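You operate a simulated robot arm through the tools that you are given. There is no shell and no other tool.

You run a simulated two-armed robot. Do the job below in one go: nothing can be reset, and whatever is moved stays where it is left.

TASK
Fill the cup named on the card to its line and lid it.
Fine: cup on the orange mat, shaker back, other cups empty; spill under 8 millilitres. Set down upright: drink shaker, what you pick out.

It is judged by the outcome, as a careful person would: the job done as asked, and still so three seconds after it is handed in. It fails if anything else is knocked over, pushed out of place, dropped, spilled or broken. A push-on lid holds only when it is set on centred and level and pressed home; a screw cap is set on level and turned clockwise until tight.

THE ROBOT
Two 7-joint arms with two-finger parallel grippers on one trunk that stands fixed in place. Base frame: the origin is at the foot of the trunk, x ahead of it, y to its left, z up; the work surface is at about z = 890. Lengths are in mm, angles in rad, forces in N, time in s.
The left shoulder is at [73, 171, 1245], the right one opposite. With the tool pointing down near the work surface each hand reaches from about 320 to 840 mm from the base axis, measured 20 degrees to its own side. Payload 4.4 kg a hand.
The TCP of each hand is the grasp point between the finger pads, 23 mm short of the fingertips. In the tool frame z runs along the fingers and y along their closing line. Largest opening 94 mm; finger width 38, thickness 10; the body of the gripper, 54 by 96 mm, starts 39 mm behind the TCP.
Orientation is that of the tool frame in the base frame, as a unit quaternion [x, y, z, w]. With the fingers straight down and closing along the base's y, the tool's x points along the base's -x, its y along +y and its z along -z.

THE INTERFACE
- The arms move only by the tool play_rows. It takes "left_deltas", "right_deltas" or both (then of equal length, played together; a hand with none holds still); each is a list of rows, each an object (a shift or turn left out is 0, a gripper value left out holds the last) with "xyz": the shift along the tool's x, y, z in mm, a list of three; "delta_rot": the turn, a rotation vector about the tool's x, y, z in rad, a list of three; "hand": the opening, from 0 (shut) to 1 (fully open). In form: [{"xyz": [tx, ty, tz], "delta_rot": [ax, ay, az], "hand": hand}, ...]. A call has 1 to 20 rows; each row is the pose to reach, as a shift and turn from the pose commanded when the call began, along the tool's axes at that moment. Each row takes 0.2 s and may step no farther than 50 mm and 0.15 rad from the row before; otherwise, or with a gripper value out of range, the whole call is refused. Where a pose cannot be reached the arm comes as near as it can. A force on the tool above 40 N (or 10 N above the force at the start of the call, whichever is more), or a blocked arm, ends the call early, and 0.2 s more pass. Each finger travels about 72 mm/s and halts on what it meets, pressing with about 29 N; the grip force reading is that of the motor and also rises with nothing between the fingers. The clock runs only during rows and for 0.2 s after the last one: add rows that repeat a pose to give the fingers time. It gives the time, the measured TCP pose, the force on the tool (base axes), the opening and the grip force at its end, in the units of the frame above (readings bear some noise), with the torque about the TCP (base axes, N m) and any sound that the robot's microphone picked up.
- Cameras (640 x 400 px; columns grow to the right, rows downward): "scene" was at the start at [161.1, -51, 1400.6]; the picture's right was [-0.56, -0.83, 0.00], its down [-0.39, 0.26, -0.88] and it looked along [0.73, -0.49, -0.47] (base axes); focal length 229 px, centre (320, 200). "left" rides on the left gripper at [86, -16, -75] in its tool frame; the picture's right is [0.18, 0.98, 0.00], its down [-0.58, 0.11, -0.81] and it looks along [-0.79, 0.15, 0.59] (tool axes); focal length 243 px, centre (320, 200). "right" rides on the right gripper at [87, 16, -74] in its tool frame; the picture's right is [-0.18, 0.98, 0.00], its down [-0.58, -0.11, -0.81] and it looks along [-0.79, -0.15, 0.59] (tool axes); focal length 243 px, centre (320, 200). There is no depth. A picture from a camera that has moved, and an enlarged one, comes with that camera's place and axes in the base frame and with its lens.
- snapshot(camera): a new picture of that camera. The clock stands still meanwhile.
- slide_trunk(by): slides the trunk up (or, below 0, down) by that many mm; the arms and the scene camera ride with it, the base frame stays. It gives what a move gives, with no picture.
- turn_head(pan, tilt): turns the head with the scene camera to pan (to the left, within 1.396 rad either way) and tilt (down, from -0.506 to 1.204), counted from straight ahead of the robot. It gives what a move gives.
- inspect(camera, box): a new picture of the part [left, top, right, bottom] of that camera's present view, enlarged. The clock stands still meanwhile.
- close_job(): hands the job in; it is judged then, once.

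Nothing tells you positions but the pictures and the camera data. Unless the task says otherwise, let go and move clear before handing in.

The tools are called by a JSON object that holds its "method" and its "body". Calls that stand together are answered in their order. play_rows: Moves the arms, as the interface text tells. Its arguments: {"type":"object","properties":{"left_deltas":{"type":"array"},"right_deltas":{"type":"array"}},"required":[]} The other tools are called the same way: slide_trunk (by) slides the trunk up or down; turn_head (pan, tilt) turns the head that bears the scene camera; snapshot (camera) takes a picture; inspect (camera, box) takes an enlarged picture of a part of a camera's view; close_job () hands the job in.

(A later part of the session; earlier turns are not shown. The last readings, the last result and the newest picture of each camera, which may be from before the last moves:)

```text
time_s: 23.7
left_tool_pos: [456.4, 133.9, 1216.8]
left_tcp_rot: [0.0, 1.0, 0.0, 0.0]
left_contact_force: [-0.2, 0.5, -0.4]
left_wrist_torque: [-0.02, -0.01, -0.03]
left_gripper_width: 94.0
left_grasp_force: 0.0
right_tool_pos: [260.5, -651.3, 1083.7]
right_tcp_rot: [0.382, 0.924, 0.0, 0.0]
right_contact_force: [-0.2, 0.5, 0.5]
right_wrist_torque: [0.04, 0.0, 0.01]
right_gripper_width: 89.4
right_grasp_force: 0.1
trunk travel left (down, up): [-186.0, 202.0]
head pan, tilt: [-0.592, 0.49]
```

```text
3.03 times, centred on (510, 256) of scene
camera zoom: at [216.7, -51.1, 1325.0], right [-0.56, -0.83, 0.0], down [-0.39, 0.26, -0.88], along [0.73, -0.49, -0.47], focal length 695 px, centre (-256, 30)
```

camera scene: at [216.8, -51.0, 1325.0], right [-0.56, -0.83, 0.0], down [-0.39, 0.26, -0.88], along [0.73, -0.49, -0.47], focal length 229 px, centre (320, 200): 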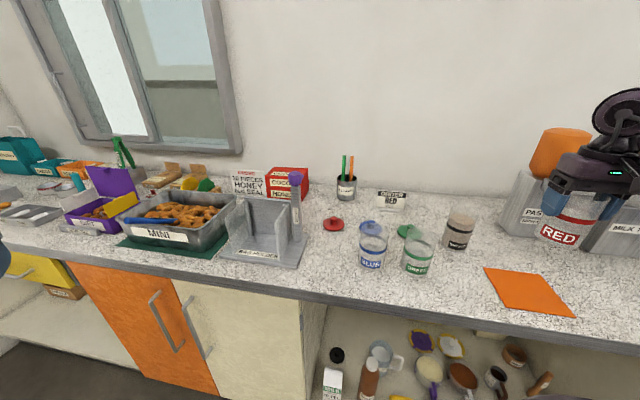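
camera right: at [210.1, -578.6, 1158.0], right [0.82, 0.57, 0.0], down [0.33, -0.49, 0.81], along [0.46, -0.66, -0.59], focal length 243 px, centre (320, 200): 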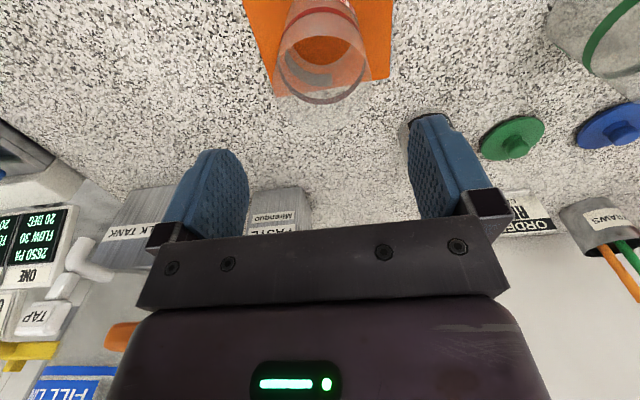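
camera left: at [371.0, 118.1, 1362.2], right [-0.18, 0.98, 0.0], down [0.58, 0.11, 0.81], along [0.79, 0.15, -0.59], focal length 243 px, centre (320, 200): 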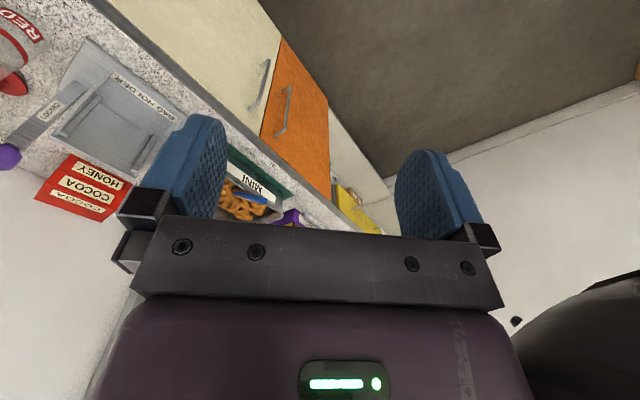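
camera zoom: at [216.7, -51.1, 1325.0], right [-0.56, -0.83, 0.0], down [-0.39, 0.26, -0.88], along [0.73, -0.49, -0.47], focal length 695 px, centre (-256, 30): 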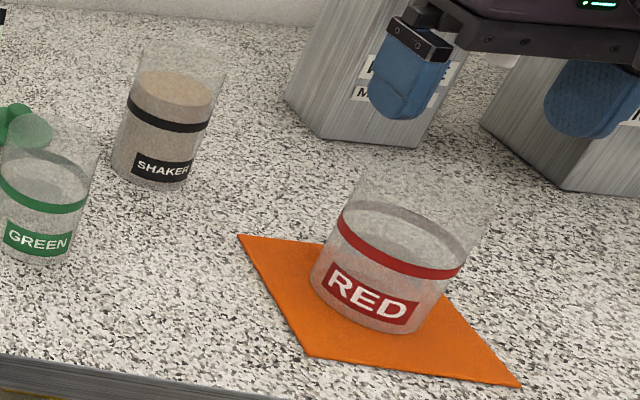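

The red cup stands on the mat and the hand is clear of it. Next is the shaker: I'll move up beside it and tilt the hand 45 degrees forward, which lets me pour away from the robot.

{"method": "play_rows", "body": {"right_deltas": [{"xyz": [0, 0, -25], "hand": 1.0}, {"xyz": [-2, 15, -46.3], "delta_rot": [0, -0.1, 0]}, {"xyz": [-4, 40, -46.3], "delta_rot": [0, -0.22, 0]}, {"xyz": [-7, 65, -46.3], "delta_rot": [0, -0.35, 0]}, {"xyz": [-10, 90, -46.3], "delta_rot": [0, -0.48, 0]}, {"xyz": [-12.9, 113.7, -46.3], "delta_rot": [0, -0.62, 0]}, {"xyz": [-12.9, 113.7, -46.3], "delta_rot": [0, -0.74, 0]}, {"xyz": [-12.9, 113.7, -46.3], "delta_rot": [0, -0.785, 0]}, {"xyz": [-12.9, 113.7, -46.3], "delta_rot": [0, -0.785, 0]}]}}

{"method": "snapshot", "body": {"camera": "right"}}

{"method": "snapshot", "body": {"camera": "scene"}}

```text
time_s: 25.7
left_tool_pos: [456.8, 134.0, 1217.1]
left_tcp_rot: [-0.001, 1.0, 0.0, -0.001]
left_contact_force: [0.0, 0.4, -0.3]
left_wrist_torque: [0.0, -0.01, 0.02]
left_gripper_width: 93.8
left_grasp_force: 0.2
right_tool_pos: [349.9, -578.3, 1128.7]
right_tcp_rot: [0.353, 0.853, -0.147, 0.354]
right_contact_force: [-0.8, -0.4, -0.9]
right_wrist_torque: [0.03, -0.01, 0.0]
right_gripper_width: 94.1
right_grasp_force: 0.1
trunk travel left (down, up): [-186.0, 202.0]
head pan, tilt: [-0.592, 0.49]
```

```text
taken
camera right: at [280.8, -486.6, 1119.7], right [0.79, 0.6, 0.13], down [-0.19, 0.04, 0.98], along [0.59, -0.8, 0.14], focal length 243 px, centre (320, 200)
```

right: 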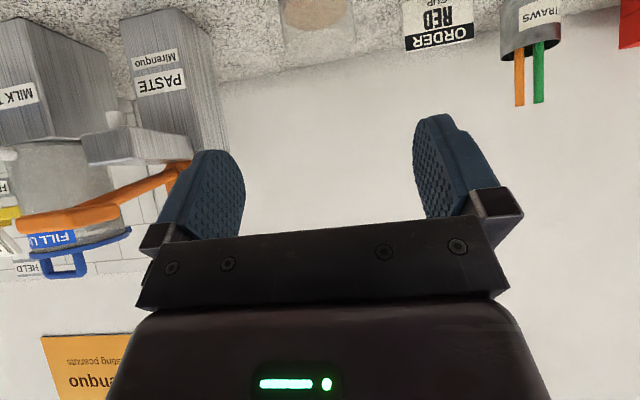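

```text
taken
camera scene: at [216.6, -51.0, 1325.0], right [-0.56, -0.83, 0.0], down [-0.39, 0.26, -0.88], along [0.73, -0.49, -0.47], focal length 229 px, centre (320, 200)
```

scene: 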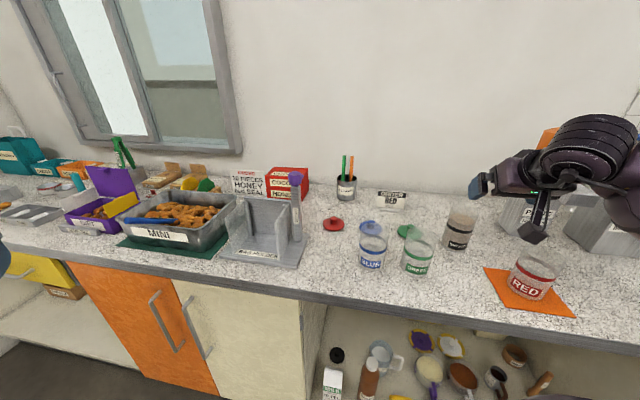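

The tilted pose was reached without trouble. I'll measure the shaker and the red cup again from the scene camera.

{"method": "inspect", "body": {"camera": "scene", "box": [435, 200, 485, 255]}}

{"method": "inspect", "body": {"camera": "scene", "box": [500, 245, 570, 310]}}

```text
7.27 times, centred on (460, 228) of scene
camera zoom: at [216.6, -51.0, 1325.0], right [-0.56, -0.83, 0.0], down [-0.39, 0.26, -0.88], along [0.73, -0.49, -0.47], focal length 1668 px, centre (-698, 0)
```

zoom: 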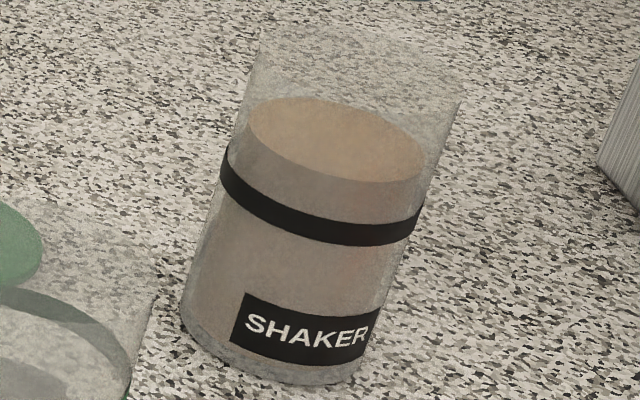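

```text
6.15 times, centred on (535, 278) of scene
camera zoom: at [216.6, -51.0, 1325.0], right [-0.56, -0.83, 0.0], down [-0.39, 0.26, -0.88], along [0.73, -0.49, -0.47], focal length 1412 px, centre (-1003, -277)
```

zoom: 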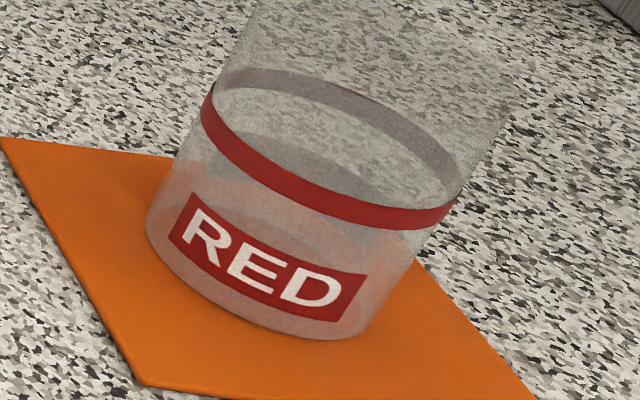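

I'll turn the head to face the shaker and the mat squarely, for less distorted views.

{"method": "turn_head", "body": {"pan": -1.33, "tilt": 0.55}}

{"method": "snapshot", "body": {"camera": "scene"}}

```text
time_s: 26.8
left_tool_pos: [456.9, 133.3, 1218.7]
left_tcp_rot: [0.0, 1.0, 0.0, 0.0]
left_contact_force: [-0.3, -0.5, 0.5]
left_wrist_torque: [-0.01, -0.03, -0.03]
left_gripper_width: 93.9
left_grasp_force: 0.2
right_tool_pos: [350.0, -577.6, 1127.7]
right_tcp_rot: [0.353, 0.854, -0.145, 0.353]
right_contact_force: [-0.3, -0.6, -0.3]
right_wrist_torque: [0.02, -0.01, -0.03]
right_gripper_width: 93.9
right_grasp_force: 0.0
trunk travel left (down, up): [-186.0, 202.0]
head pan, tilt: [-1.33, 0.55]
```

```text
taken
camera scene: at [162.6, -87.3, 1319.6], right [-0.97, -0.24, 0.0], down [-0.12, 0.51, -0.85], along [0.2, -0.83, -0.52], focal length 229 px, centre (320, 200)
```

scene: 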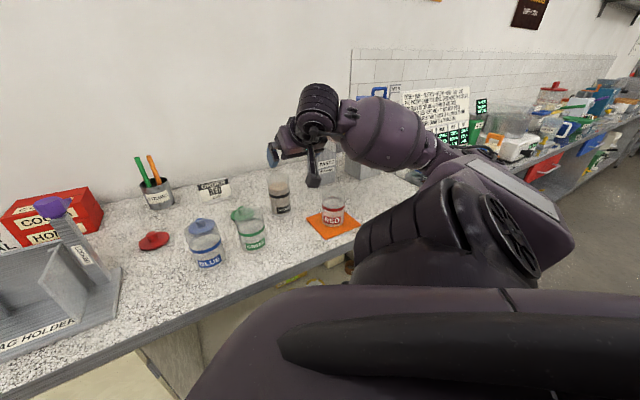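

Both the shaker and the red cup are in clear view now. I'll enlarge each to get the sizes and levels.

{"method": "inspect", "body": {"camera": "scene", "box": [250, 160, 310, 220]}}

{"method": "inspect", "body": {"camera": "scene", "box": [300, 180, 365, 245]}}

```text
6.67 times, centred on (280, 190) of scene
camera zoom: at [162.6, -87.3, 1319.6], right [-0.97, -0.24, 0.0], down [-0.12, 0.51, -0.85], along [0.2, -0.83, -0.52], focal length 1529 px, centre (587, 267)
```

zoom: 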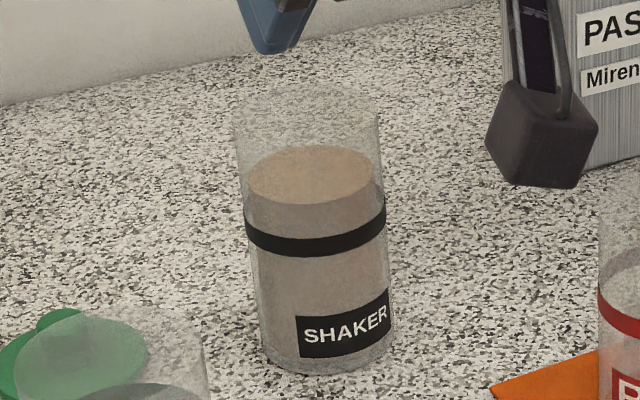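

```text
6.15 times, centred on (332, 212) of scene
camera zoom: at [162.6, -87.3, 1319.6], right [-0.97, -0.24, 0.0], down [-0.12, 0.51, -0.85], along [0.2, -0.83, -0.52], focal length 1412 px, centre (243, 123)
```

zoom: 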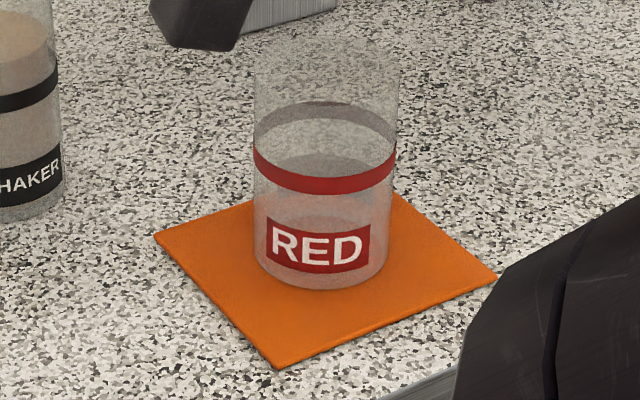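

The shaker's axis is at (439.5, -671) and its drink surface is at z ≈ 982. Its clear rim is hard to see, so I'll zoom in on it.

{"method": "inspect", "body": {"camera": "scene", "box": [262, 166, 298, 196]}}

{"method": "inspect", "body": {"camera": "scene", "box": [315, 180, 351, 212]}}

```text
13.33 times, centred on (280, 181) of scene
camera zoom: at [162.6, -87.3, 1319.6], right [-0.97, -0.24, 0.0], down [-0.12, 0.51, -0.85], along [0.2, -0.83, -0.52], focal length 3058 px, centre (853, 453)
```

zoom: 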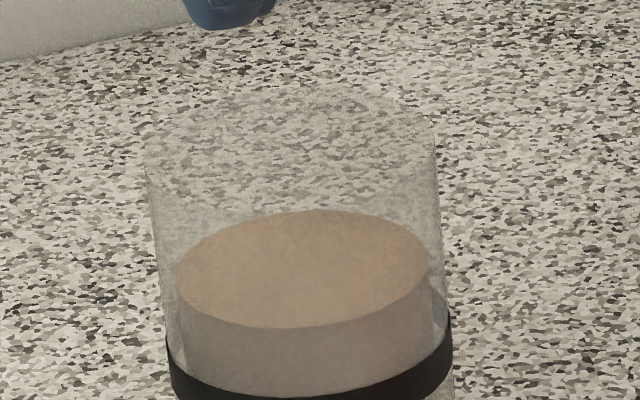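

```text
12.50 times, centred on (333, 196) of scene
camera zoom: at [162.6, -87.3, 1319.6], right [-0.97, -0.24, 0.0], down [-0.12, 0.51, -0.85], along [0.2, -0.83, -0.52], focal length 2867 px, centre (158, 250)
```

zoom: 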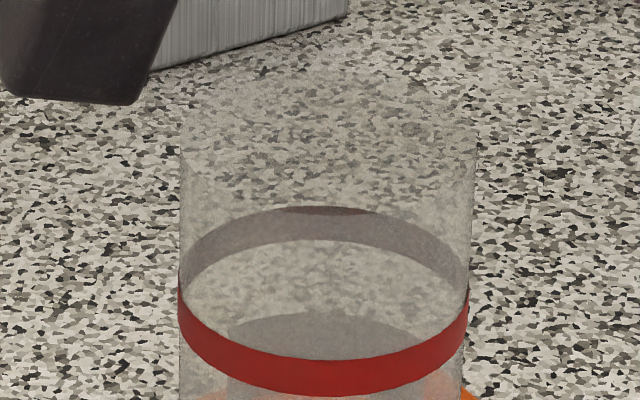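

The shaker is about 66 mm wide with its rim at z ≈ 1012, holding roughly 250 ml against about 155 ml for the cup's line, so the pour should end near 70 degrees of tilt. I'll set the hand 55 degrees from vertical and back off along the approach line.

{"method": "play_rows", "body": {"right_deltas": [{"xyz": [7, -1, 24], "delta_rot": [0, -0.06, 0], "hand": 1.0}, {"xyz": [14, -2, 48], "delta_rot": [0, -0.12, 0]}, {"xyz": [20.8, -2.5, 72.6], "delta_rot": [0, -0.1745, 0]}, {"xyz": [20.8, -2.5, 72.6], "delta_rot": [0, -0.1745, 0]}]}}

{"method": "snapshot", "body": {"camera": "scene"}}

{"method": "inspect", "body": {"camera": "scene", "box": [230, 120, 350, 230]}}

```text
time_s: 27.8
left_tool_pos: [456.4, 134.5, 1217.5]
left_tcp_rot: [-0.001, 1.0, 0.0, -0.001]
left_contact_force: [0.5, 1.1, 0.2]
left_wrist_torque: [-0.01, -0.03, 0.0]
left_gripper_width: 94.0
left_grasp_force: 0.0
right_tool_pos: [372.0, -606.6, 1060.2]
right_tcp_rot: [0.34, 0.819, -0.177, 0.427]
right_contact_force: [-0.2, 0.3, 0.0]
right_wrist_torque: [0.02, 0.02, 0.0]
right_gripper_width: 93.9
right_grasp_force: 0.1
trunk travel left (down, up): [-186.0, 202.0]
head pan, tilt: [-1.33, 0.55]
```

```text
taken
camera scene: at [162.3, -87.2, 1319.7], right [-0.97, -0.24, 0.0], down [-0.12, 0.51, -0.85], along [0.2, -0.83, -0.52], focal length 229 px, centre (320, 200)
```

scene: 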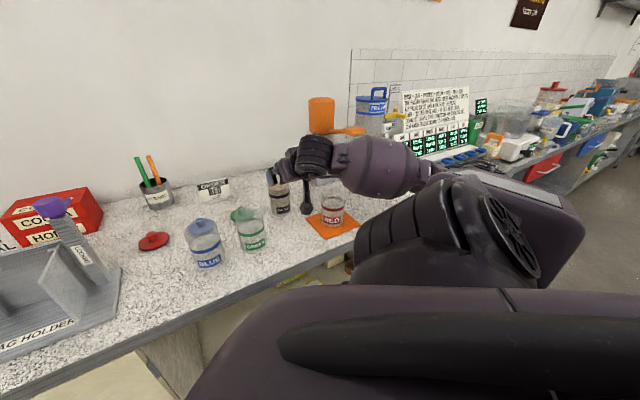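

```text
3.64 times, centred on (290, 175) of scene
camera zoom: at [162.3, -87.2, 1319.7], right [-0.97, -0.24, 0.0], down [-0.12, 0.51, -0.85], along [0.2, -0.83, -0.52], focal length 834 px, centre (429, 291)
```

zoom: 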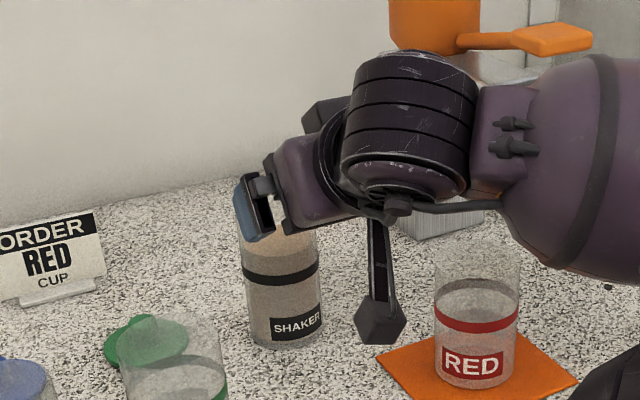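

The hand is lined up on the shaker, and the forearm passes clear on the robot's side of the red cup. I'll go half the approach distance and check again.

{"method": "play_rows", "body": {"right_deltas": [{"xyz": [-1, 1, 20]}, {"xyz": [-1, 1, 40]}, {"xyz": [-1, 1, 58]}, {"xyz": [-1, 1, 58]}]}}

{"method": "inspect", "body": {"camera": "scene", "box": [230, 120, 390, 240]}}

{"method": "snapshot", "body": {"camera": "right"}}

```text
time_s: 28.8
left_tool_pos: [457.5, 133.6, 1217.4]
left_tcp_rot: [0.0, 1.0, 0.0, 0.0]
left_contact_force: [0.6, -0.8, 0.1]
left_wrist_torque: [-0.02, 0.01, 0.0]
left_gripper_width: 94.0
left_grasp_force: 0.0
right_tool_pos: [406.5, -640.2, 1031.7]
right_tcp_rot: [0.34, 0.82, -0.177, 0.426]
right_contact_force: [0.4, -0.3, -0.2]
right_wrist_torque: [0.01, 0.0, -0.01]
right_gripper_width: 94.3
right_grasp_force: 0.0
trunk travel left (down, up): [-186.0, 202.0]
head pan, tilt: [-1.33, 0.55]
```

```text
3.33 times, centred on (310, 180) of scene
camera zoom: at [162.3, -87.2, 1319.7], right [-0.97, -0.24, 0.0], down [-0.12, 0.51, -0.85], along [0.2, -0.83, -0.52], focal length 764 px, centre (353, 267)
```

zoom: 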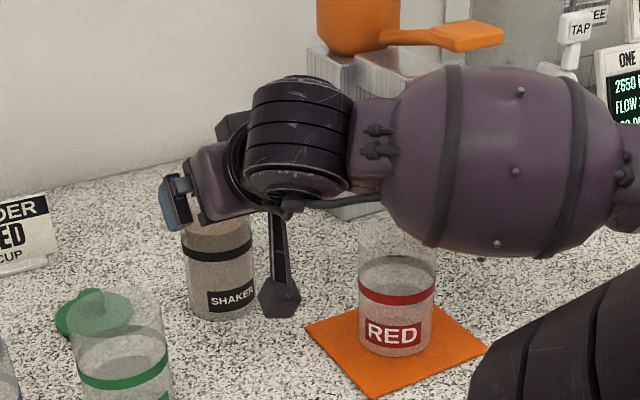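

```text
taken
camera right: at [339.0, -549.7, 1002.8], right [0.77, 0.62, 0.15], down [-0.31, 0.15, 0.94], along [0.56, -0.77, 0.31], focal length 243 px, centre (320, 200)
```

right: 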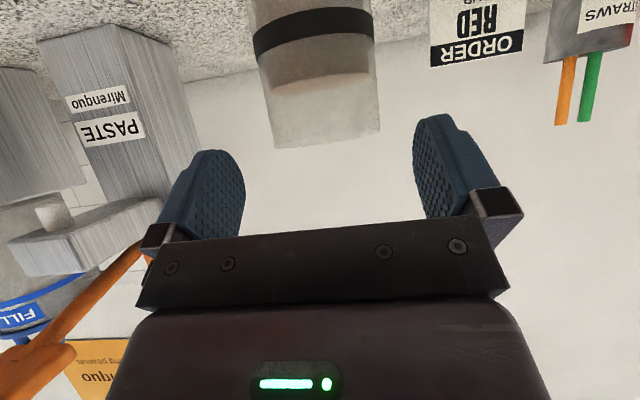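

The shaker lies centred between the fingers, and the forearm stays well above the red cup. I'll advance the last 50 mm slowly.

{"method": "play_rows", "body": {"right_deltas": [{"xyz": [0.5, 1, 15]}, {"xyz": [1, 1, 30]}, {"xyz": [1, 1, 42]}, {"xyz": [1, 1, 50]}, {"xyz": [1, 1, 50]}]}}

{"method": "inspect", "body": {"camera": "scene", "box": [230, 120, 390, 240]}}

{"method": "snapshot", "body": {"camera": "right"}}

```text
time_s: 30.0
left_tool_pos: [457.4, 134.6, 1217.3]
left_tcp_rot: [0.0, 1.0, -0.001, 0.0]
left_contact_force: [0.2, 0.6, -0.6]
left_wrist_torque: [-0.01, 0.0, -0.04]
left_gripper_width: 93.9
left_grasp_force: 0.0
right_tool_pos: [437.9, -666.4, 1000.4]
right_tcp_rot: [0.339, 0.82, -0.176, 0.427]
right_contact_force: [1.1, 0.4, 0.6]
right_wrist_torque: [0.0, 0.01, -0.01]
right_gripper_width: 94.1
right_grasp_force: 0.1
trunk travel left (down, up): [-186.0, 202.0]
head pan, tilt: [-1.33, 0.55]
```

```text
3.33 times, centred on (310, 180) of scene
camera zoom: at [162.5, -87.3, 1319.6], right [-0.97, -0.24, 0.0], down [-0.12, 0.51, -0.85], along [0.2, -0.83, -0.52], focal length 764 px, centre (353, 267)
```

zoom: 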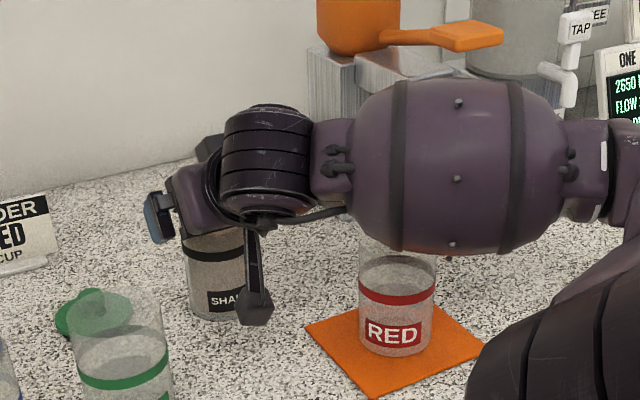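

```text
taken
camera right: at [371.2, -576.6, 971.3], right [0.77, 0.62, 0.15], down [-0.31, 0.15, 0.94], along [0.56, -0.77, 0.31], focal length 243 px, centre (320, 200)
```

right: 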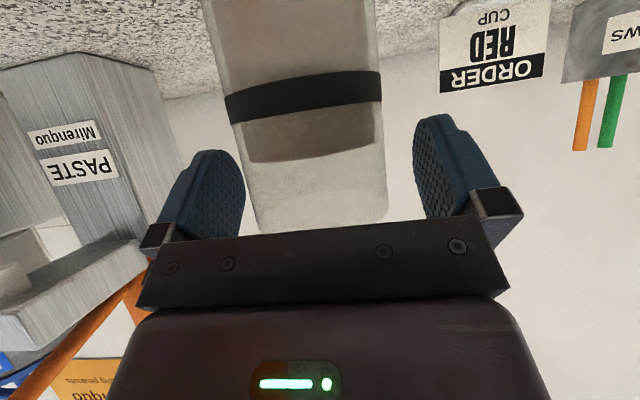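

The fingers are around the shaker, which sits 3 or 4 mm toward one finger. I'll centre on it, then close.

{"method": "play_rows", "body": {"right_deltas": [{"xyz": [0, -2, 0]}, {"xyz": [0, -3, 1]}, {"xyz": [0, -3, 1], "hand": 0.85}, {"xyz": [0, -3, 1], "hand": 0.74}, {"xyz": [0, -3, 1], "hand": 0.55}, {"xyz": [0, -3, 1], "hand": 0.55}, {"xyz": [0, -3, 1], "hand": 0.55}]}}

{"method": "snapshot", "body": {"camera": "right"}}

```text
time_s: 31.6
left_tool_pos: [457.6, 134.3, 1216.8]
left_tcp_rot: [0.0, 1.0, 0.0, -0.001]
left_contact_force: [0.9, 0.4, -0.2]
left_wrist_torque: [-0.03, -0.03, 0.02]
left_gripper_width: 94.1
left_grasp_force: 0.1
right_tool_pos: [436.9, -669.7, 998.3]
right_tcp_rot: [0.34, 0.819, -0.177, 0.427]
right_contact_force: [0.2, 0.2, 0.6]
right_wrist_torque: [-0.13, 0.05, 0.03]
right_gripper_width: 65.3
right_grasp_force: 29.3
trunk travel left (down, up): [-186.0, 202.0]
head pan, tilt: [-1.33, 0.55]
```

```text
taken
camera right: at [369.4, -580.5, 970.4], right [0.77, 0.62, 0.15], down [-0.31, 0.15, 0.94], along [0.56, -0.77, 0.31], focal length 243 px, centre (320, 200)
```

right: 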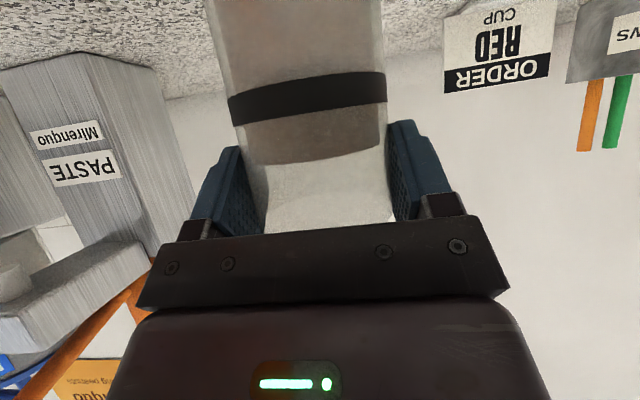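

The shaker is gripped at 65.3 mm and 29 N. I'll lift it straight up slowly and check that it stays upright in the grip.

{"method": "play_rows", "body": {"right_deltas": [{"xyz": [-4.1, 0, -2.9]}, {"xyz": [-10, 0, -7]}, {"xyz": [-18, 0, -12.6]}, {"xyz": [-26, 0, -18.2]}, {"xyz": [-32.8, 0, -23]}, {"xyz": [-32.8, 0, -23]}]}}

{"method": "snapshot", "body": {"camera": "right"}}

{"method": "inspect", "body": {"camera": "scene", "box": [220, 120, 380, 240]}}

```text
time_s: 33.0
left_tool_pos: [458.0, 133.0, 1217.7]
left_tcp_rot: [0.0, 1.0, 0.0, 0.0]
left_contact_force: [-0.7, -0.2, -0.4]
left_wrist_torque: [0.0, -0.04, 0.0]
left_gripper_width: 93.8
left_grasp_force: 0.0
right_tool_pos: [436.8, -671.4, 1038.6]
right_tcp_rot: [0.339, 0.82, -0.176, 0.425]
right_contact_force: [-0.4, 0.2, -3.2]
right_wrist_torque: [0.04, 0.02, 0.02]
right_gripper_width: 65.6
right_grasp_force: 29.7
trunk travel left (down, up): [-186.0, 202.0]
head pan, tilt: [-1.33, 0.55]
```

```text
taken
camera right: at [369.8, -581.7, 1010.6], right [0.77, 0.62, 0.15], down [-0.31, 0.15, 0.94], along [0.56, -0.77, 0.31], focal length 243 px, centre (320, 200)
```

right: 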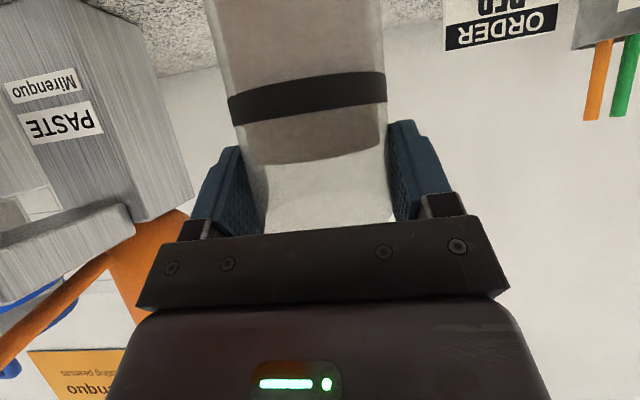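

```text
3.33 times, centred on (300, 180) of scene
camera zoom: at [162.8, -87.6, 1319.5], right [-0.97, -0.24, 0.0], down [-0.12, 0.51, -0.85], along [0.2, -0.83, -0.52], focal length 764 px, centre (387, 267)
```

zoom: 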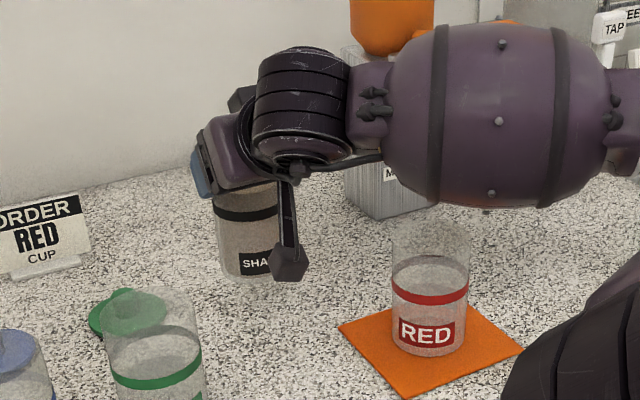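

The shaker lifts cleanly, weighing about 3.2 N with no slip. I'll raise it above the cup rims and draw it back toward the robot, tilting only 25 degrees, well short of spilling.

{"method": "play_rows", "body": {"right_deltas": [{"xyz": [-14.7, 0, -10.3]}, {"xyz": [-29.5, 0, -20.6]}, {"xyz": [-44.2, 0, -31]}, {"xyz": [-59, 0, -41.3]}, {"xyz": [-53.3, 0, -49.5]}, {"xyz": [-43, 0, -64]}, {"xyz": [-31, 0, -81], "delta_rot": [0, 0.04, 0]}, {"xyz": [-16, 0, -102.7], "delta_rot": [0, 0.1, 0]}, {"xyz": [1.2, 0, -127.3], "delta_rot": [0, 0.17, 0]}, {"xyz": [16, 0, -148], "delta_rot": [0, 0.24, 0]}, {"xyz": [29, 0, -167], "delta_rot": [0, 0.31, 0]}, {"xyz": [39, 0, -181], "delta_rot": [0, 0.37, 0]}, {"xyz": [44, 0, -188.5], "delta_rot": [0, 0.42, 0]}, {"xyz": [45.4, 0, -190.4], "delta_rot": [0, 0.44, 0]}, {"xyz": [45.4, 0, -190.4], "delta_rot": [0, 0.44, 0]}]}}

{"method": "snapshot", "body": {"camera": "right"}}

{"method": "snapshot", "body": {"camera": "scene"}}

```text
time_s: 36.2
left_tool_pos: [456.5, 133.2, 1217.2]
left_tcp_rot: [0.0, 1.0, 0.0, 0.0]
left_contact_force: [-0.2, 0.2, -0.1]
left_wrist_torque: [0.02, -0.03, 0.01]
left_gripper_width: 93.9
left_grasp_force: 0.1
right_tool_pos: [308.7, -539.8, 1110.7]
right_tcp_rot: [0.37, 0.893, -0.098, 0.237]
right_contact_force: [-0.1, 0.3, -2.9]
right_wrist_torque: [-0.06, -0.04, -0.03]
right_gripper_width: 65.7
right_grasp_force: 29.3
trunk travel left (down, up): [-186.0, 202.0]
head pan, tilt: [-1.33, 0.55]
```

```text
taken
camera right: at [240.0, -449.9, 1132.1], right [0.81, 0.58, 0.09], down [0.0, -0.15, 0.99], along [0.59, -0.8, -0.12], focal length 243 px, centre (320, 200)
```

right: 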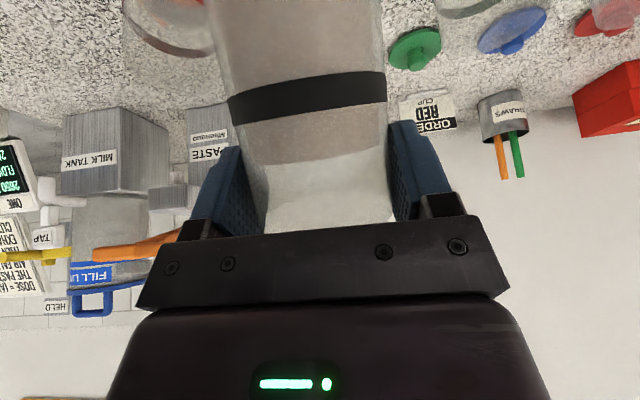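

```text
taken
camera scene: at [162.6, -87.5, 1319.5], right [-0.97, -0.24, 0.0], down [-0.12, 0.51, -0.85], along [0.2, -0.83, -0.52], focal length 229 px, centre (320, 200)
```

scene: 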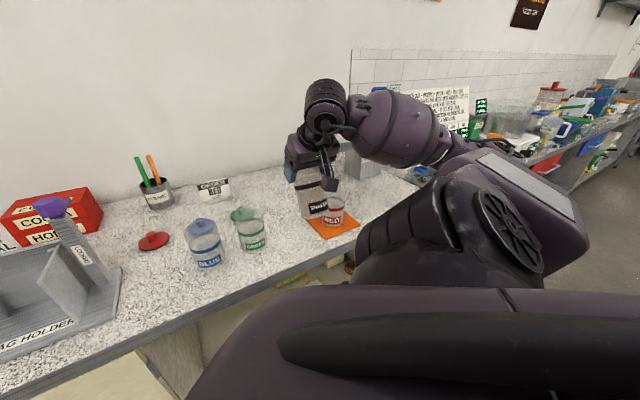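

The shaker is held at about 25 degrees, level with the mat's row. Before going over the cup I'll recheck the cup's position from this camera.

{"method": "inspect", "body": {"camera": "right", "box": [110, 0, 230, 70]}}

{"method": "inspect", "body": {"camera": "scene", "box": [280, 120, 370, 245]}}

```text
5.33 times, centred on (170, 35) of right
camera zoom: at [240.0, -449.9, 1132.1], right [0.81, 0.58, 0.09], down [0.0, -0.15, 0.99], along [0.59, -0.8, -0.12], focal length 1294 px, centre (1120, 1080)
```

zoom: 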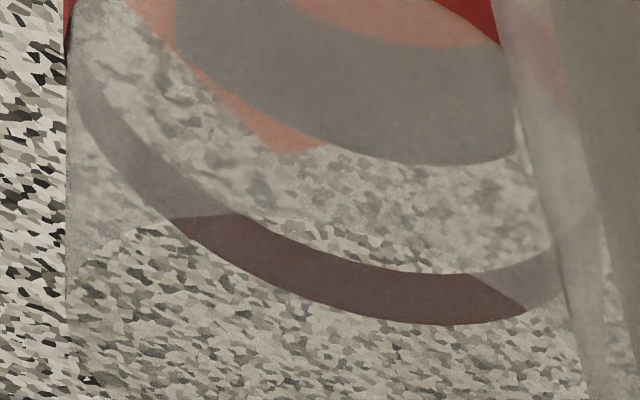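

```text
3.20 times, centred on (325, 182) of scene
camera zoom: at [162.6, -87.5, 1319.5], right [-0.97, -0.24, 0.0], down [-0.12, 0.51, -0.85], along [0.2, -0.83, -0.52], focal length 734 px, centre (304, 256)
```

zoom: 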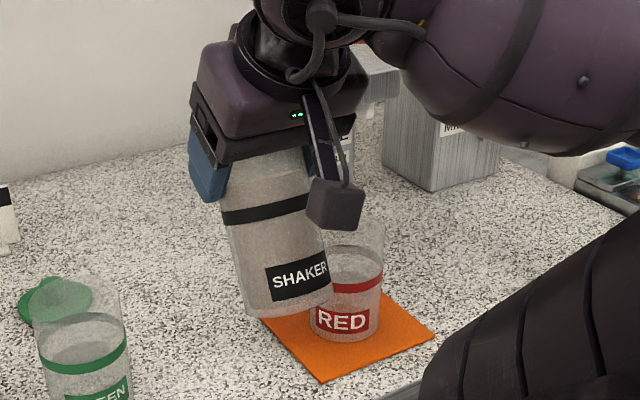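

Now I'll move sideways along the counter so the shaker is in line with the cup, just on the robot's side of it.

{"method": "play_rows", "body": {"right_deltas": [{"xyz": [0, -10, 0]}, {"xyz": [0, -28, 0]}, {"xyz": [0, -50, 0]}, {"xyz": [0, -72, 0]}, {"xyz": [0, -92, 0]}, {"xyz": [0, -106, 0]}, {"xyz": [0, -113.8, 0]}, {"xyz": [0, -113.8, 0]}]}}

{"method": "snapshot", "body": {"camera": "right"}}

{"method": "inspect", "body": {"camera": "scene", "box": [280, 120, 400, 245]}}

```text
time_s: 38.0
left_tool_pos: [457.3, 134.2, 1217.3]
left_tcp_rot: [0.0, 1.0, 0.0, 0.0]
left_contact_force: [0.2, -0.3, 0.8]
left_wrist_torque: [-0.03, 0.03, 0.01]
left_gripper_width: 94.1
left_grasp_force: 0.0
right_tool_pos: [228.5, -622.9, 1110.3]
right_tcp_rot: [0.37, 0.893, -0.098, 0.238]
right_contact_force: [0.1, 0.4, -2.9]
right_wrist_torque: [-0.1, -0.01, -0.01]
right_gripper_width: 65.5
right_grasp_force: 29.1
trunk travel left (down, up): [-186.0, 202.0]
head pan, tilt: [-1.33, 0.55]
```

```text
taken
camera right: at [159.5, -532.1, 1132.2], right [0.81, 0.58, 0.09], down [0.0, -0.15, 0.99], along [0.59, -0.8, -0.12], focal length 243 px, centre (320, 200)
```

right: 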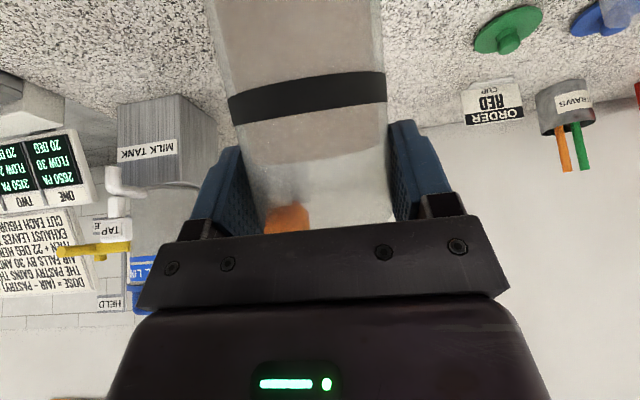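

```text
3.20 times, centred on (340, 182) of scene
camera zoom: at [162.6, -87.6, 1319.5], right [-0.97, -0.24, 0.0], down [-0.12, 0.51, -0.85], along [0.2, -0.83, -0.52], focal length 734 px, centre (256, 256)
```

zoom: 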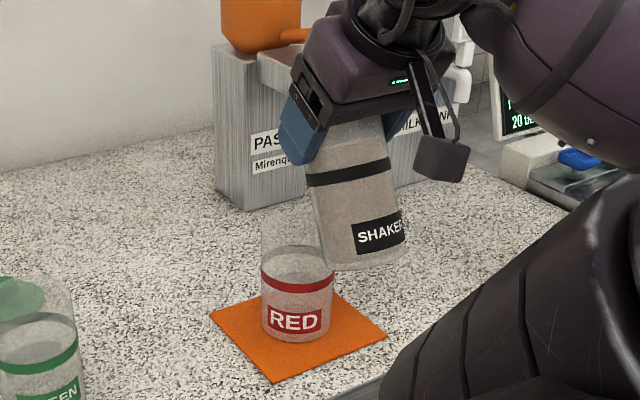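

The cup is visible just left of the shaker. I'll tilt to 40 degrees, still short of flowing, and bring the lip over the near half of the cup's mouth, about 35 mm above its rim.

{"method": "play_rows", "body": {"right_deltas": [{"delta_rot": [0, 0.09, 0]}, {"delta_rot": [0, 0.18, 0]}, {"xyz": [5, 0, 8], "delta_rot": [0, 0.24, 0]}, {"xyz": [14, 0, 20], "delta_rot": [0, 0.258, 0]}, {"xyz": [24, 0, 35], "delta_rot": [0, 0.258, 0]}, {"xyz": [33, 0, 48], "delta_rot": [0, 0.258, 0]}, {"xyz": [36.9, 0, 54.4], "delta_rot": [0, 0.258, 0]}, {"xyz": [36.9, 0, 54.4], "delta_rot": [0, 0.258, 0]}]}}

{"method": "snapshot", "body": {"camera": "right"}}

{"method": "inspect", "body": {"camera": "scene", "box": [290, 150, 390, 240]}}

```text
time_s: 39.8
left_tool_pos: [458.0, 133.2, 1217.5]
left_tcp_rot: [-0.001, 1.0, 0.0, 0.0]
left_contact_force: [-0.7, 0.9, -0.3]
left_wrist_torque: [-0.02, -0.01, -0.03]
left_gripper_width: 94.0
left_grasp_force: 0.0
right_tool_pos: [224.7, -619.9, 1044.1]
right_tcp_rot: [0.38, 0.916, -0.049, 0.121]
right_contact_force: [0.4, 0.1, -3.3]
right_wrist_torque: [-0.11, -0.08, 0.01]
right_gripper_width: 65.8
right_grasp_force: 28.9
trunk travel left (down, up): [-186.0, 202.0]
head pan, tilt: [-1.33, 0.55]
```

```text
taken
camera right: at [162.9, -535.2, 1092.9], right [0.82, 0.57, 0.05], down [0.17, -0.33, 0.93], along [0.55, -0.75, -0.37], focal length 243 px, centre (320, 200)
```

right: 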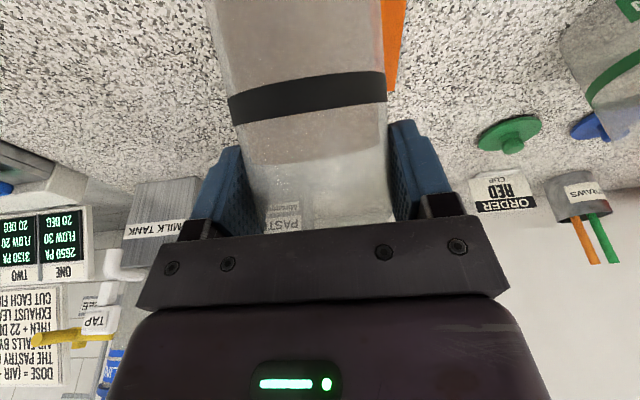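

```text
4.44 times, centred on (340, 195) of scene
camera zoom: at [162.6, -87.5, 1319.6], right [-0.97, -0.24, 0.0], down [-0.12, 0.51, -0.85], along [0.2, -0.83, -0.52], focal length 1019 px, centre (231, 222)
```

zoom: 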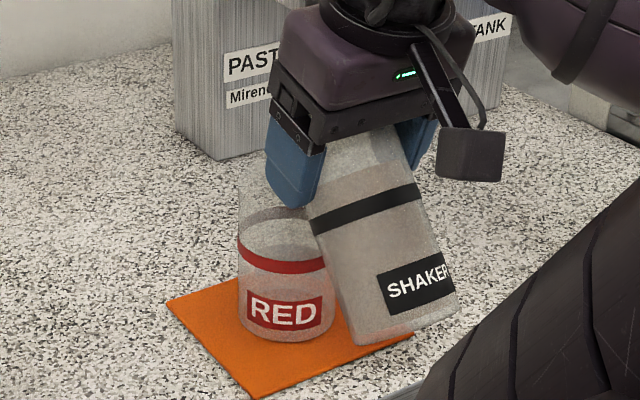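

The lip is over the cup at 40 degrees with nothing flowing yet. I'll tilt slowly to 46 degrees, holding the lip in place, and look for the first flow.

{"method": "play_rows", "body": {"right_deltas": [{"xyz": [-0.4, 0, -0.6], "delta_rot": [0, 0.0175, 0]}, {"xyz": [-0.8, 0, -1.1], "delta_rot": [0, 0.035, 0]}, {"xyz": [-1.2, 0, -1.7], "delta_rot": [0, 0.0525, 0]}, {"xyz": [-1.5, 0, -2.2], "delta_rot": [0, 0.07, 0]}, {"xyz": [-1.9, 0, -2.8], "delta_rot": [0, 0.0875, 0]}, {"xyz": [-2.3, 0, -3.3], "delta_rot": [0, 0.105, 0]}, {"xyz": [-2.3, 0, -3.3], "delta_rot": [0, 0.105, 0]}]}}

{"method": "snapshot", "body": {"camera": "right"}}

{"method": "inspect", "body": {"camera": "scene", "box": [300, 160, 380, 235]}}

```text
time_s: 41.4
left_tool_pos: [457.0, 132.4, 1217.6]
left_tcp_rot: [0.0, 1.0, 0.0, 0.0]
left_contact_force: [-0.2, 0.0, -0.2]
left_wrist_torque: [0.0, 0.01, 0.02]
left_gripper_width: 94.1
left_grasp_force: 0.0
right_tool_pos: [226.1, -619.5, 1049.6]
right_tcp_rot: [0.382, 0.921, -0.03, 0.072]
right_contact_force: [0.1, 0.0, -3.3]
right_wrist_torque: [-0.08, -0.08, 0.01]
right_gripper_width: 65.3
right_grasp_force: 29.0
trunk travel left (down, up): [-186.0, 202.0]
head pan, tilt: [-1.33, 0.55]
```

```text
taken
camera right: at [167.4, -540.3, 1109.3], right [0.82, 0.57, 0.03], down [0.24, -0.4, 0.89], along [0.51, -0.72, -0.46], focal length 243 px, centre (320, 200)
```

right: 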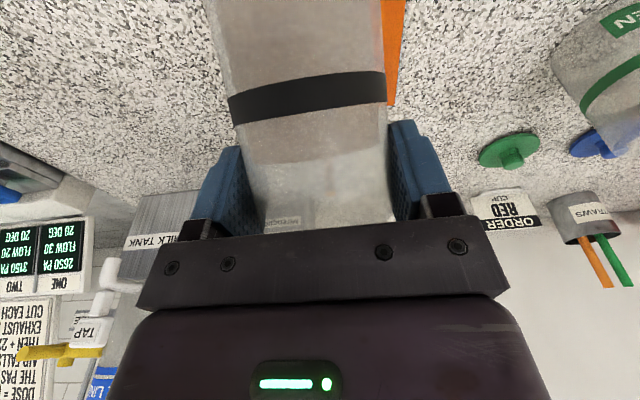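

```text
5.33 times, centred on (340, 198) of scene
camera zoom: at [162.6, -87.5, 1319.6], right [-0.97, -0.24, 0.0], down [-0.12, 0.51, -0.85], along [0.2, -0.83, -0.52], focal length 1223 px, centre (213, 213)
```

zoom: 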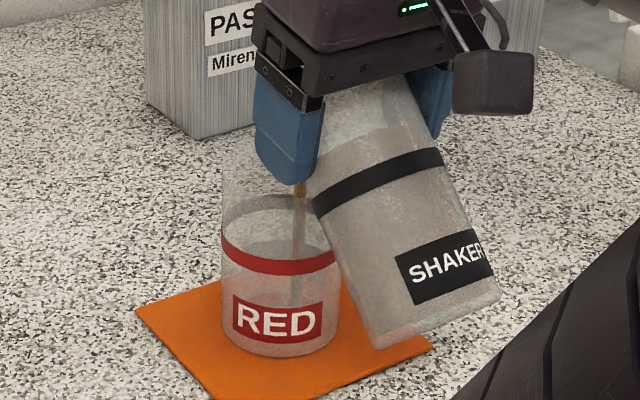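

A thin stream is falling inside the cup. I'll keep tilting slowly to 50 degrees and check where it lands.

{"method": "play_rows", "body": {"right_deltas": [{"xyz": [-0.4, 0, -0.5], "delta_rot": [0, 0.0175, 0]}, {"xyz": [-0.8, 0, -1.1], "delta_rot": [0, 0.035, 0]}, {"xyz": [-1.2, 0, -1.6], "delta_rot": [0, 0.0525, 0]}, {"xyz": [-1.6, 0, -2.2], "delta_rot": [0, 0.07, 0]}, {"xyz": [-1.6, 0, -2.2], "delta_rot": [0, 0.07, 0]}]}}

{"method": "inspect", "body": {"camera": "scene", "box": [300, 160, 380, 235]}}

{"method": "snapshot", "body": {"camera": "right"}}

```text
time_s: 42.6
left_tool_pos: [456.7, 132.9, 1217.6]
left_tcp_rot: [0.0, 1.0, 0.001, 0.0]
left_contact_force: [0.6, 0.0, 0.0]
left_wrist_torque: [-0.01, 0.0, -0.02]
left_gripper_width: 94.0
left_grasp_force: 0.0
right_tool_pos: [226.6, -623.0, 1051.4]
right_tcp_rot: [0.382, 0.923, -0.016, 0.04]
right_contact_force: [0.4, 0.5, -2.1]
right_wrist_torque: [-0.1, -0.12, -0.02]
right_gripper_width: 66.0
right_grasp_force: 29.0
trunk travel left (down, up): [-186.0, 202.0]
head pan, tilt: [-1.33, 0.55]
```

```text
5.33 times, centred on (340, 198) of scene
camera zoom: at [162.6, -87.5, 1319.6], right [-0.97, -0.24, 0.0], down [-0.12, 0.51, -0.85], along [0.2, -0.83, -0.52], focal length 1223 px, centre (213, 213)
```

zoom: 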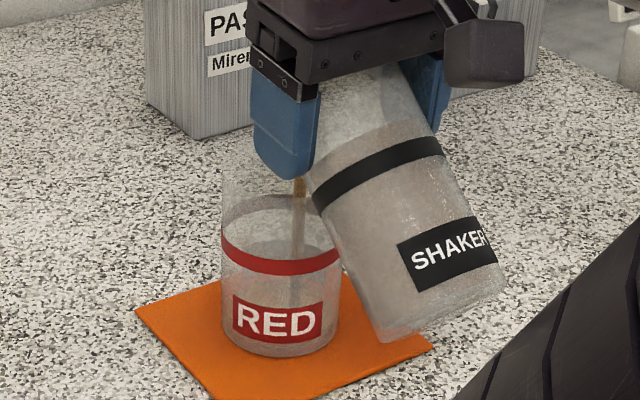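

```text
taken
camera right: at [171.9, -544.6, 1118.1], right [0.82, 0.57, 0.02], down [0.28, -0.44, 0.85], along [0.49, -0.7, -0.52], focal length 243 px, centre (320, 200)
```

right: 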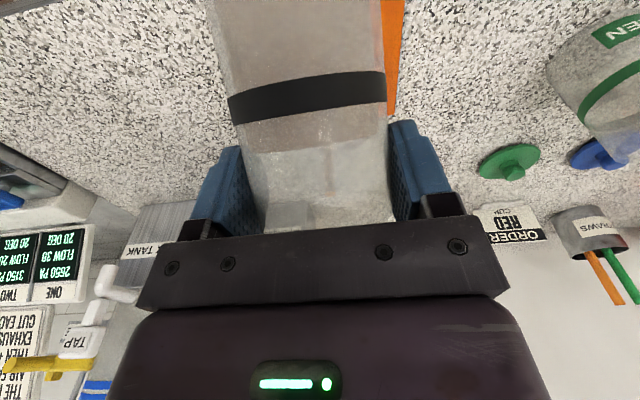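

The stream goes into the cup. I'll zoom right in to see the level.

{"method": "inspect", "body": {"camera": "scene", "box": [312, 180, 350, 230]}}

```text
8.00 times, centred on (331, 205) of scene
camera zoom: at [162.6, -87.5, 1319.6], right [-0.97, -0.24, 0.0], down [-0.12, 0.51, -0.85], along [0.2, -0.83, -0.52], focal length 1835 px, centre (232, 160)
```

zoom: 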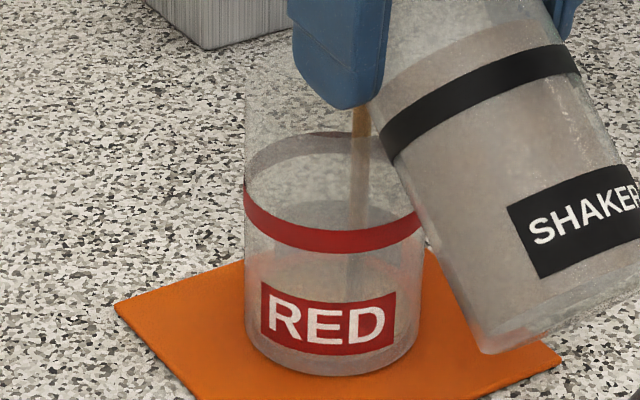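

The stream enters the cup about 15 mm on the robot's side of centre, as intended. I'll go on to 55 degrees.

{"method": "play_rows", "body": {"right_deltas": [{"xyz": [-0.4, 0, -0.6], "delta_rot": [0, 0.0175, 0]}, {"xyz": [-0.8, 0, -1.2], "delta_rot": [0, 0.035, 0]}, {"xyz": [-1.2, 0, -1.8], "delta_rot": [0, 0.0525, 0]}, {"xyz": [-1.6, 0, -2.4], "delta_rot": [0, 0.07, 0]}, {"xyz": [-1.9, 0, -2.9], "delta_rot": [0, 0.0875, 0]}, {"xyz": [-1.9, 0, -2.9], "delta_rot": [0, 0.0875, 0]}]}}

{"method": "inspect", "body": {"camera": "scene", "box": [312, 170, 362, 232]}}

```text
time_s: 44.0
left_tool_pos: [457.1, 133.8, 1216.3]
left_tcp_rot: [0.0, 1.0, 0.0, -0.001]
left_contact_force: [-0.4, 0.5, 1.0]
left_wrist_torque: [0.0, -0.02, 0.0]
left_gripper_width: 94.0
left_grasp_force: 0.1
right_tool_pos: [226.4, -621.0, 1055.6]
right_tcp_rot: [0.382, 0.924, 0.001, -0.001]
right_contact_force: [-0.1, -0.1, -3.3]
right_wrist_torque: [-0.11, -0.11, -0.01]
right_gripper_width: 65.2
right_grasp_force: 28.6
trunk travel left (down, up): [-186.0, 202.0]
head pan, tilt: [-1.33, 0.55]
```

```text
6.45 times, centred on (337, 201) of scene
camera zoom: at [162.6, -87.5, 1319.6], right [-0.97, -0.24, 0.0], down [-0.12, 0.51, -0.85], along [0.2, -0.83, -0.52], focal length 1480 px, centre (210, 194)
```

zoom: 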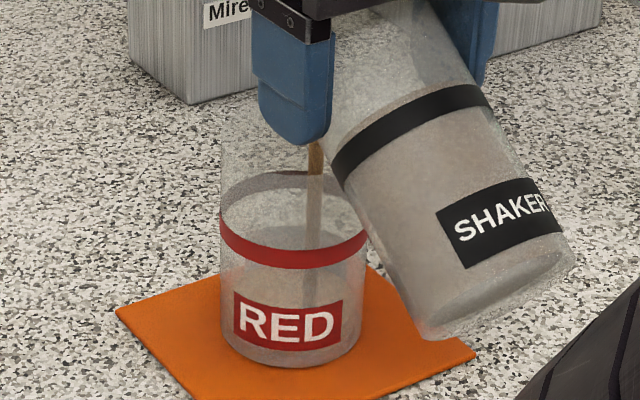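

The flow continues and the cup's lower part looks beige now. I'll hold the tilt for a moment to let it settle and see the level.

{"method": "play_rows", "body": {"right_deltas": [{"xyz": [0, 0, 0]}, {"xyz": [0, 0, 0]}, {"xyz": [0, 0, 0]}, {"xyz": [0, 0, 0]}]}}

{"method": "inspect", "body": {"camera": "scene", "box": [312, 180, 350, 230]}}

```text
time_s: 45.0
left_tool_pos: [457.3, 132.4, 1217.5]
left_tcp_rot: [0.0, 1.0, -0.001, 0.0]
left_contact_force: [-0.1, -0.5, 0.0]
left_wrist_torque: [0.0, 0.01, 0.0]
left_gripper_width: 94.3
left_grasp_force: 0.0
right_tool_pos: [227.3, -622.2, 1055.6]
right_tcp_rot: [0.383, 0.924, 0.0, -0.001]
right_contact_force: [-0.2, 0.4, -3.1]
right_wrist_torque: [-0.14, -0.1, 0.01]
right_gripper_width: 65.2
right_grasp_force: 28.4
trunk travel left (down, up): [-186.0, 202.0]
head pan, tilt: [-1.33, 0.55]
```

```text
8.00 times, centred on (331, 205) of scene
camera zoom: at [162.6, -87.5, 1319.5], right [-0.97, -0.24, 0.0], down [-0.12, 0.51, -0.85], along [0.2, -0.83, -0.52], focal length 1835 px, centre (232, 160)
```

zoom: 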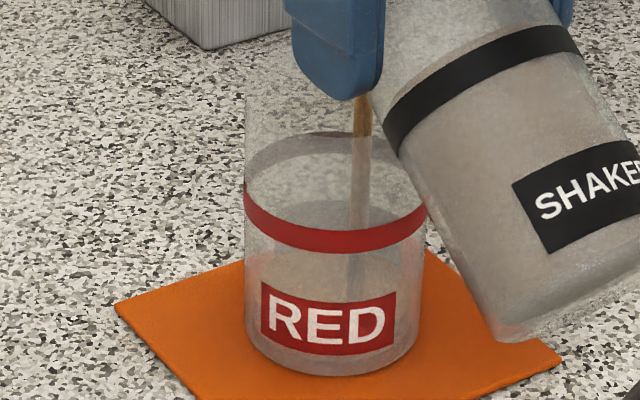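

{"method": "inspect", "body": {"camera": "scene", "box": [322, 200, 346, 230]}}

{"method": "snapshot", "body": {"camera": "right"}}

```text
13.33 times, centred on (334, 215) of scene
camera zoom: at [162.6, -87.5, 1319.5], right [-0.97, -0.24, 0.0], down [-0.12, 0.51, -0.85], along [0.2, -0.83, -0.52], focal length 3058 px, centre (133, 0)
```

zoom: 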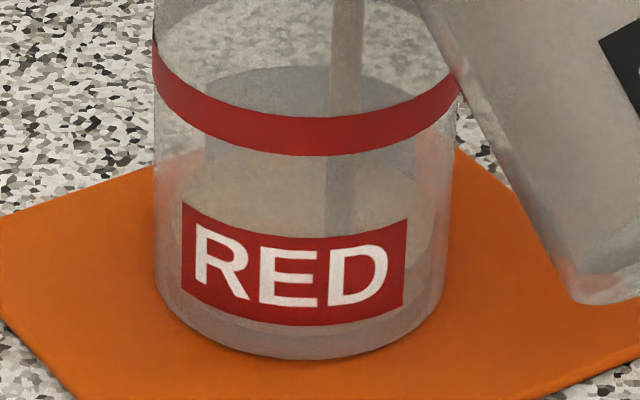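

```text
taken
camera right: at [177.1, -549.0, 1129.2], right [0.82, 0.57, 0.0], down [0.33, -0.49, 0.81], along [0.46, -0.66, -0.59], focal length 243 px, centre (320, 200)
```

right: 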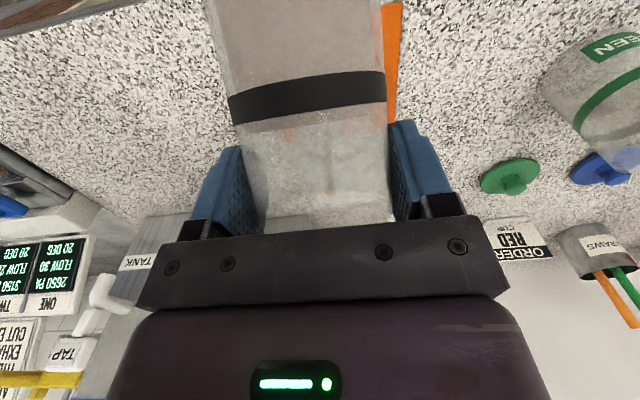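

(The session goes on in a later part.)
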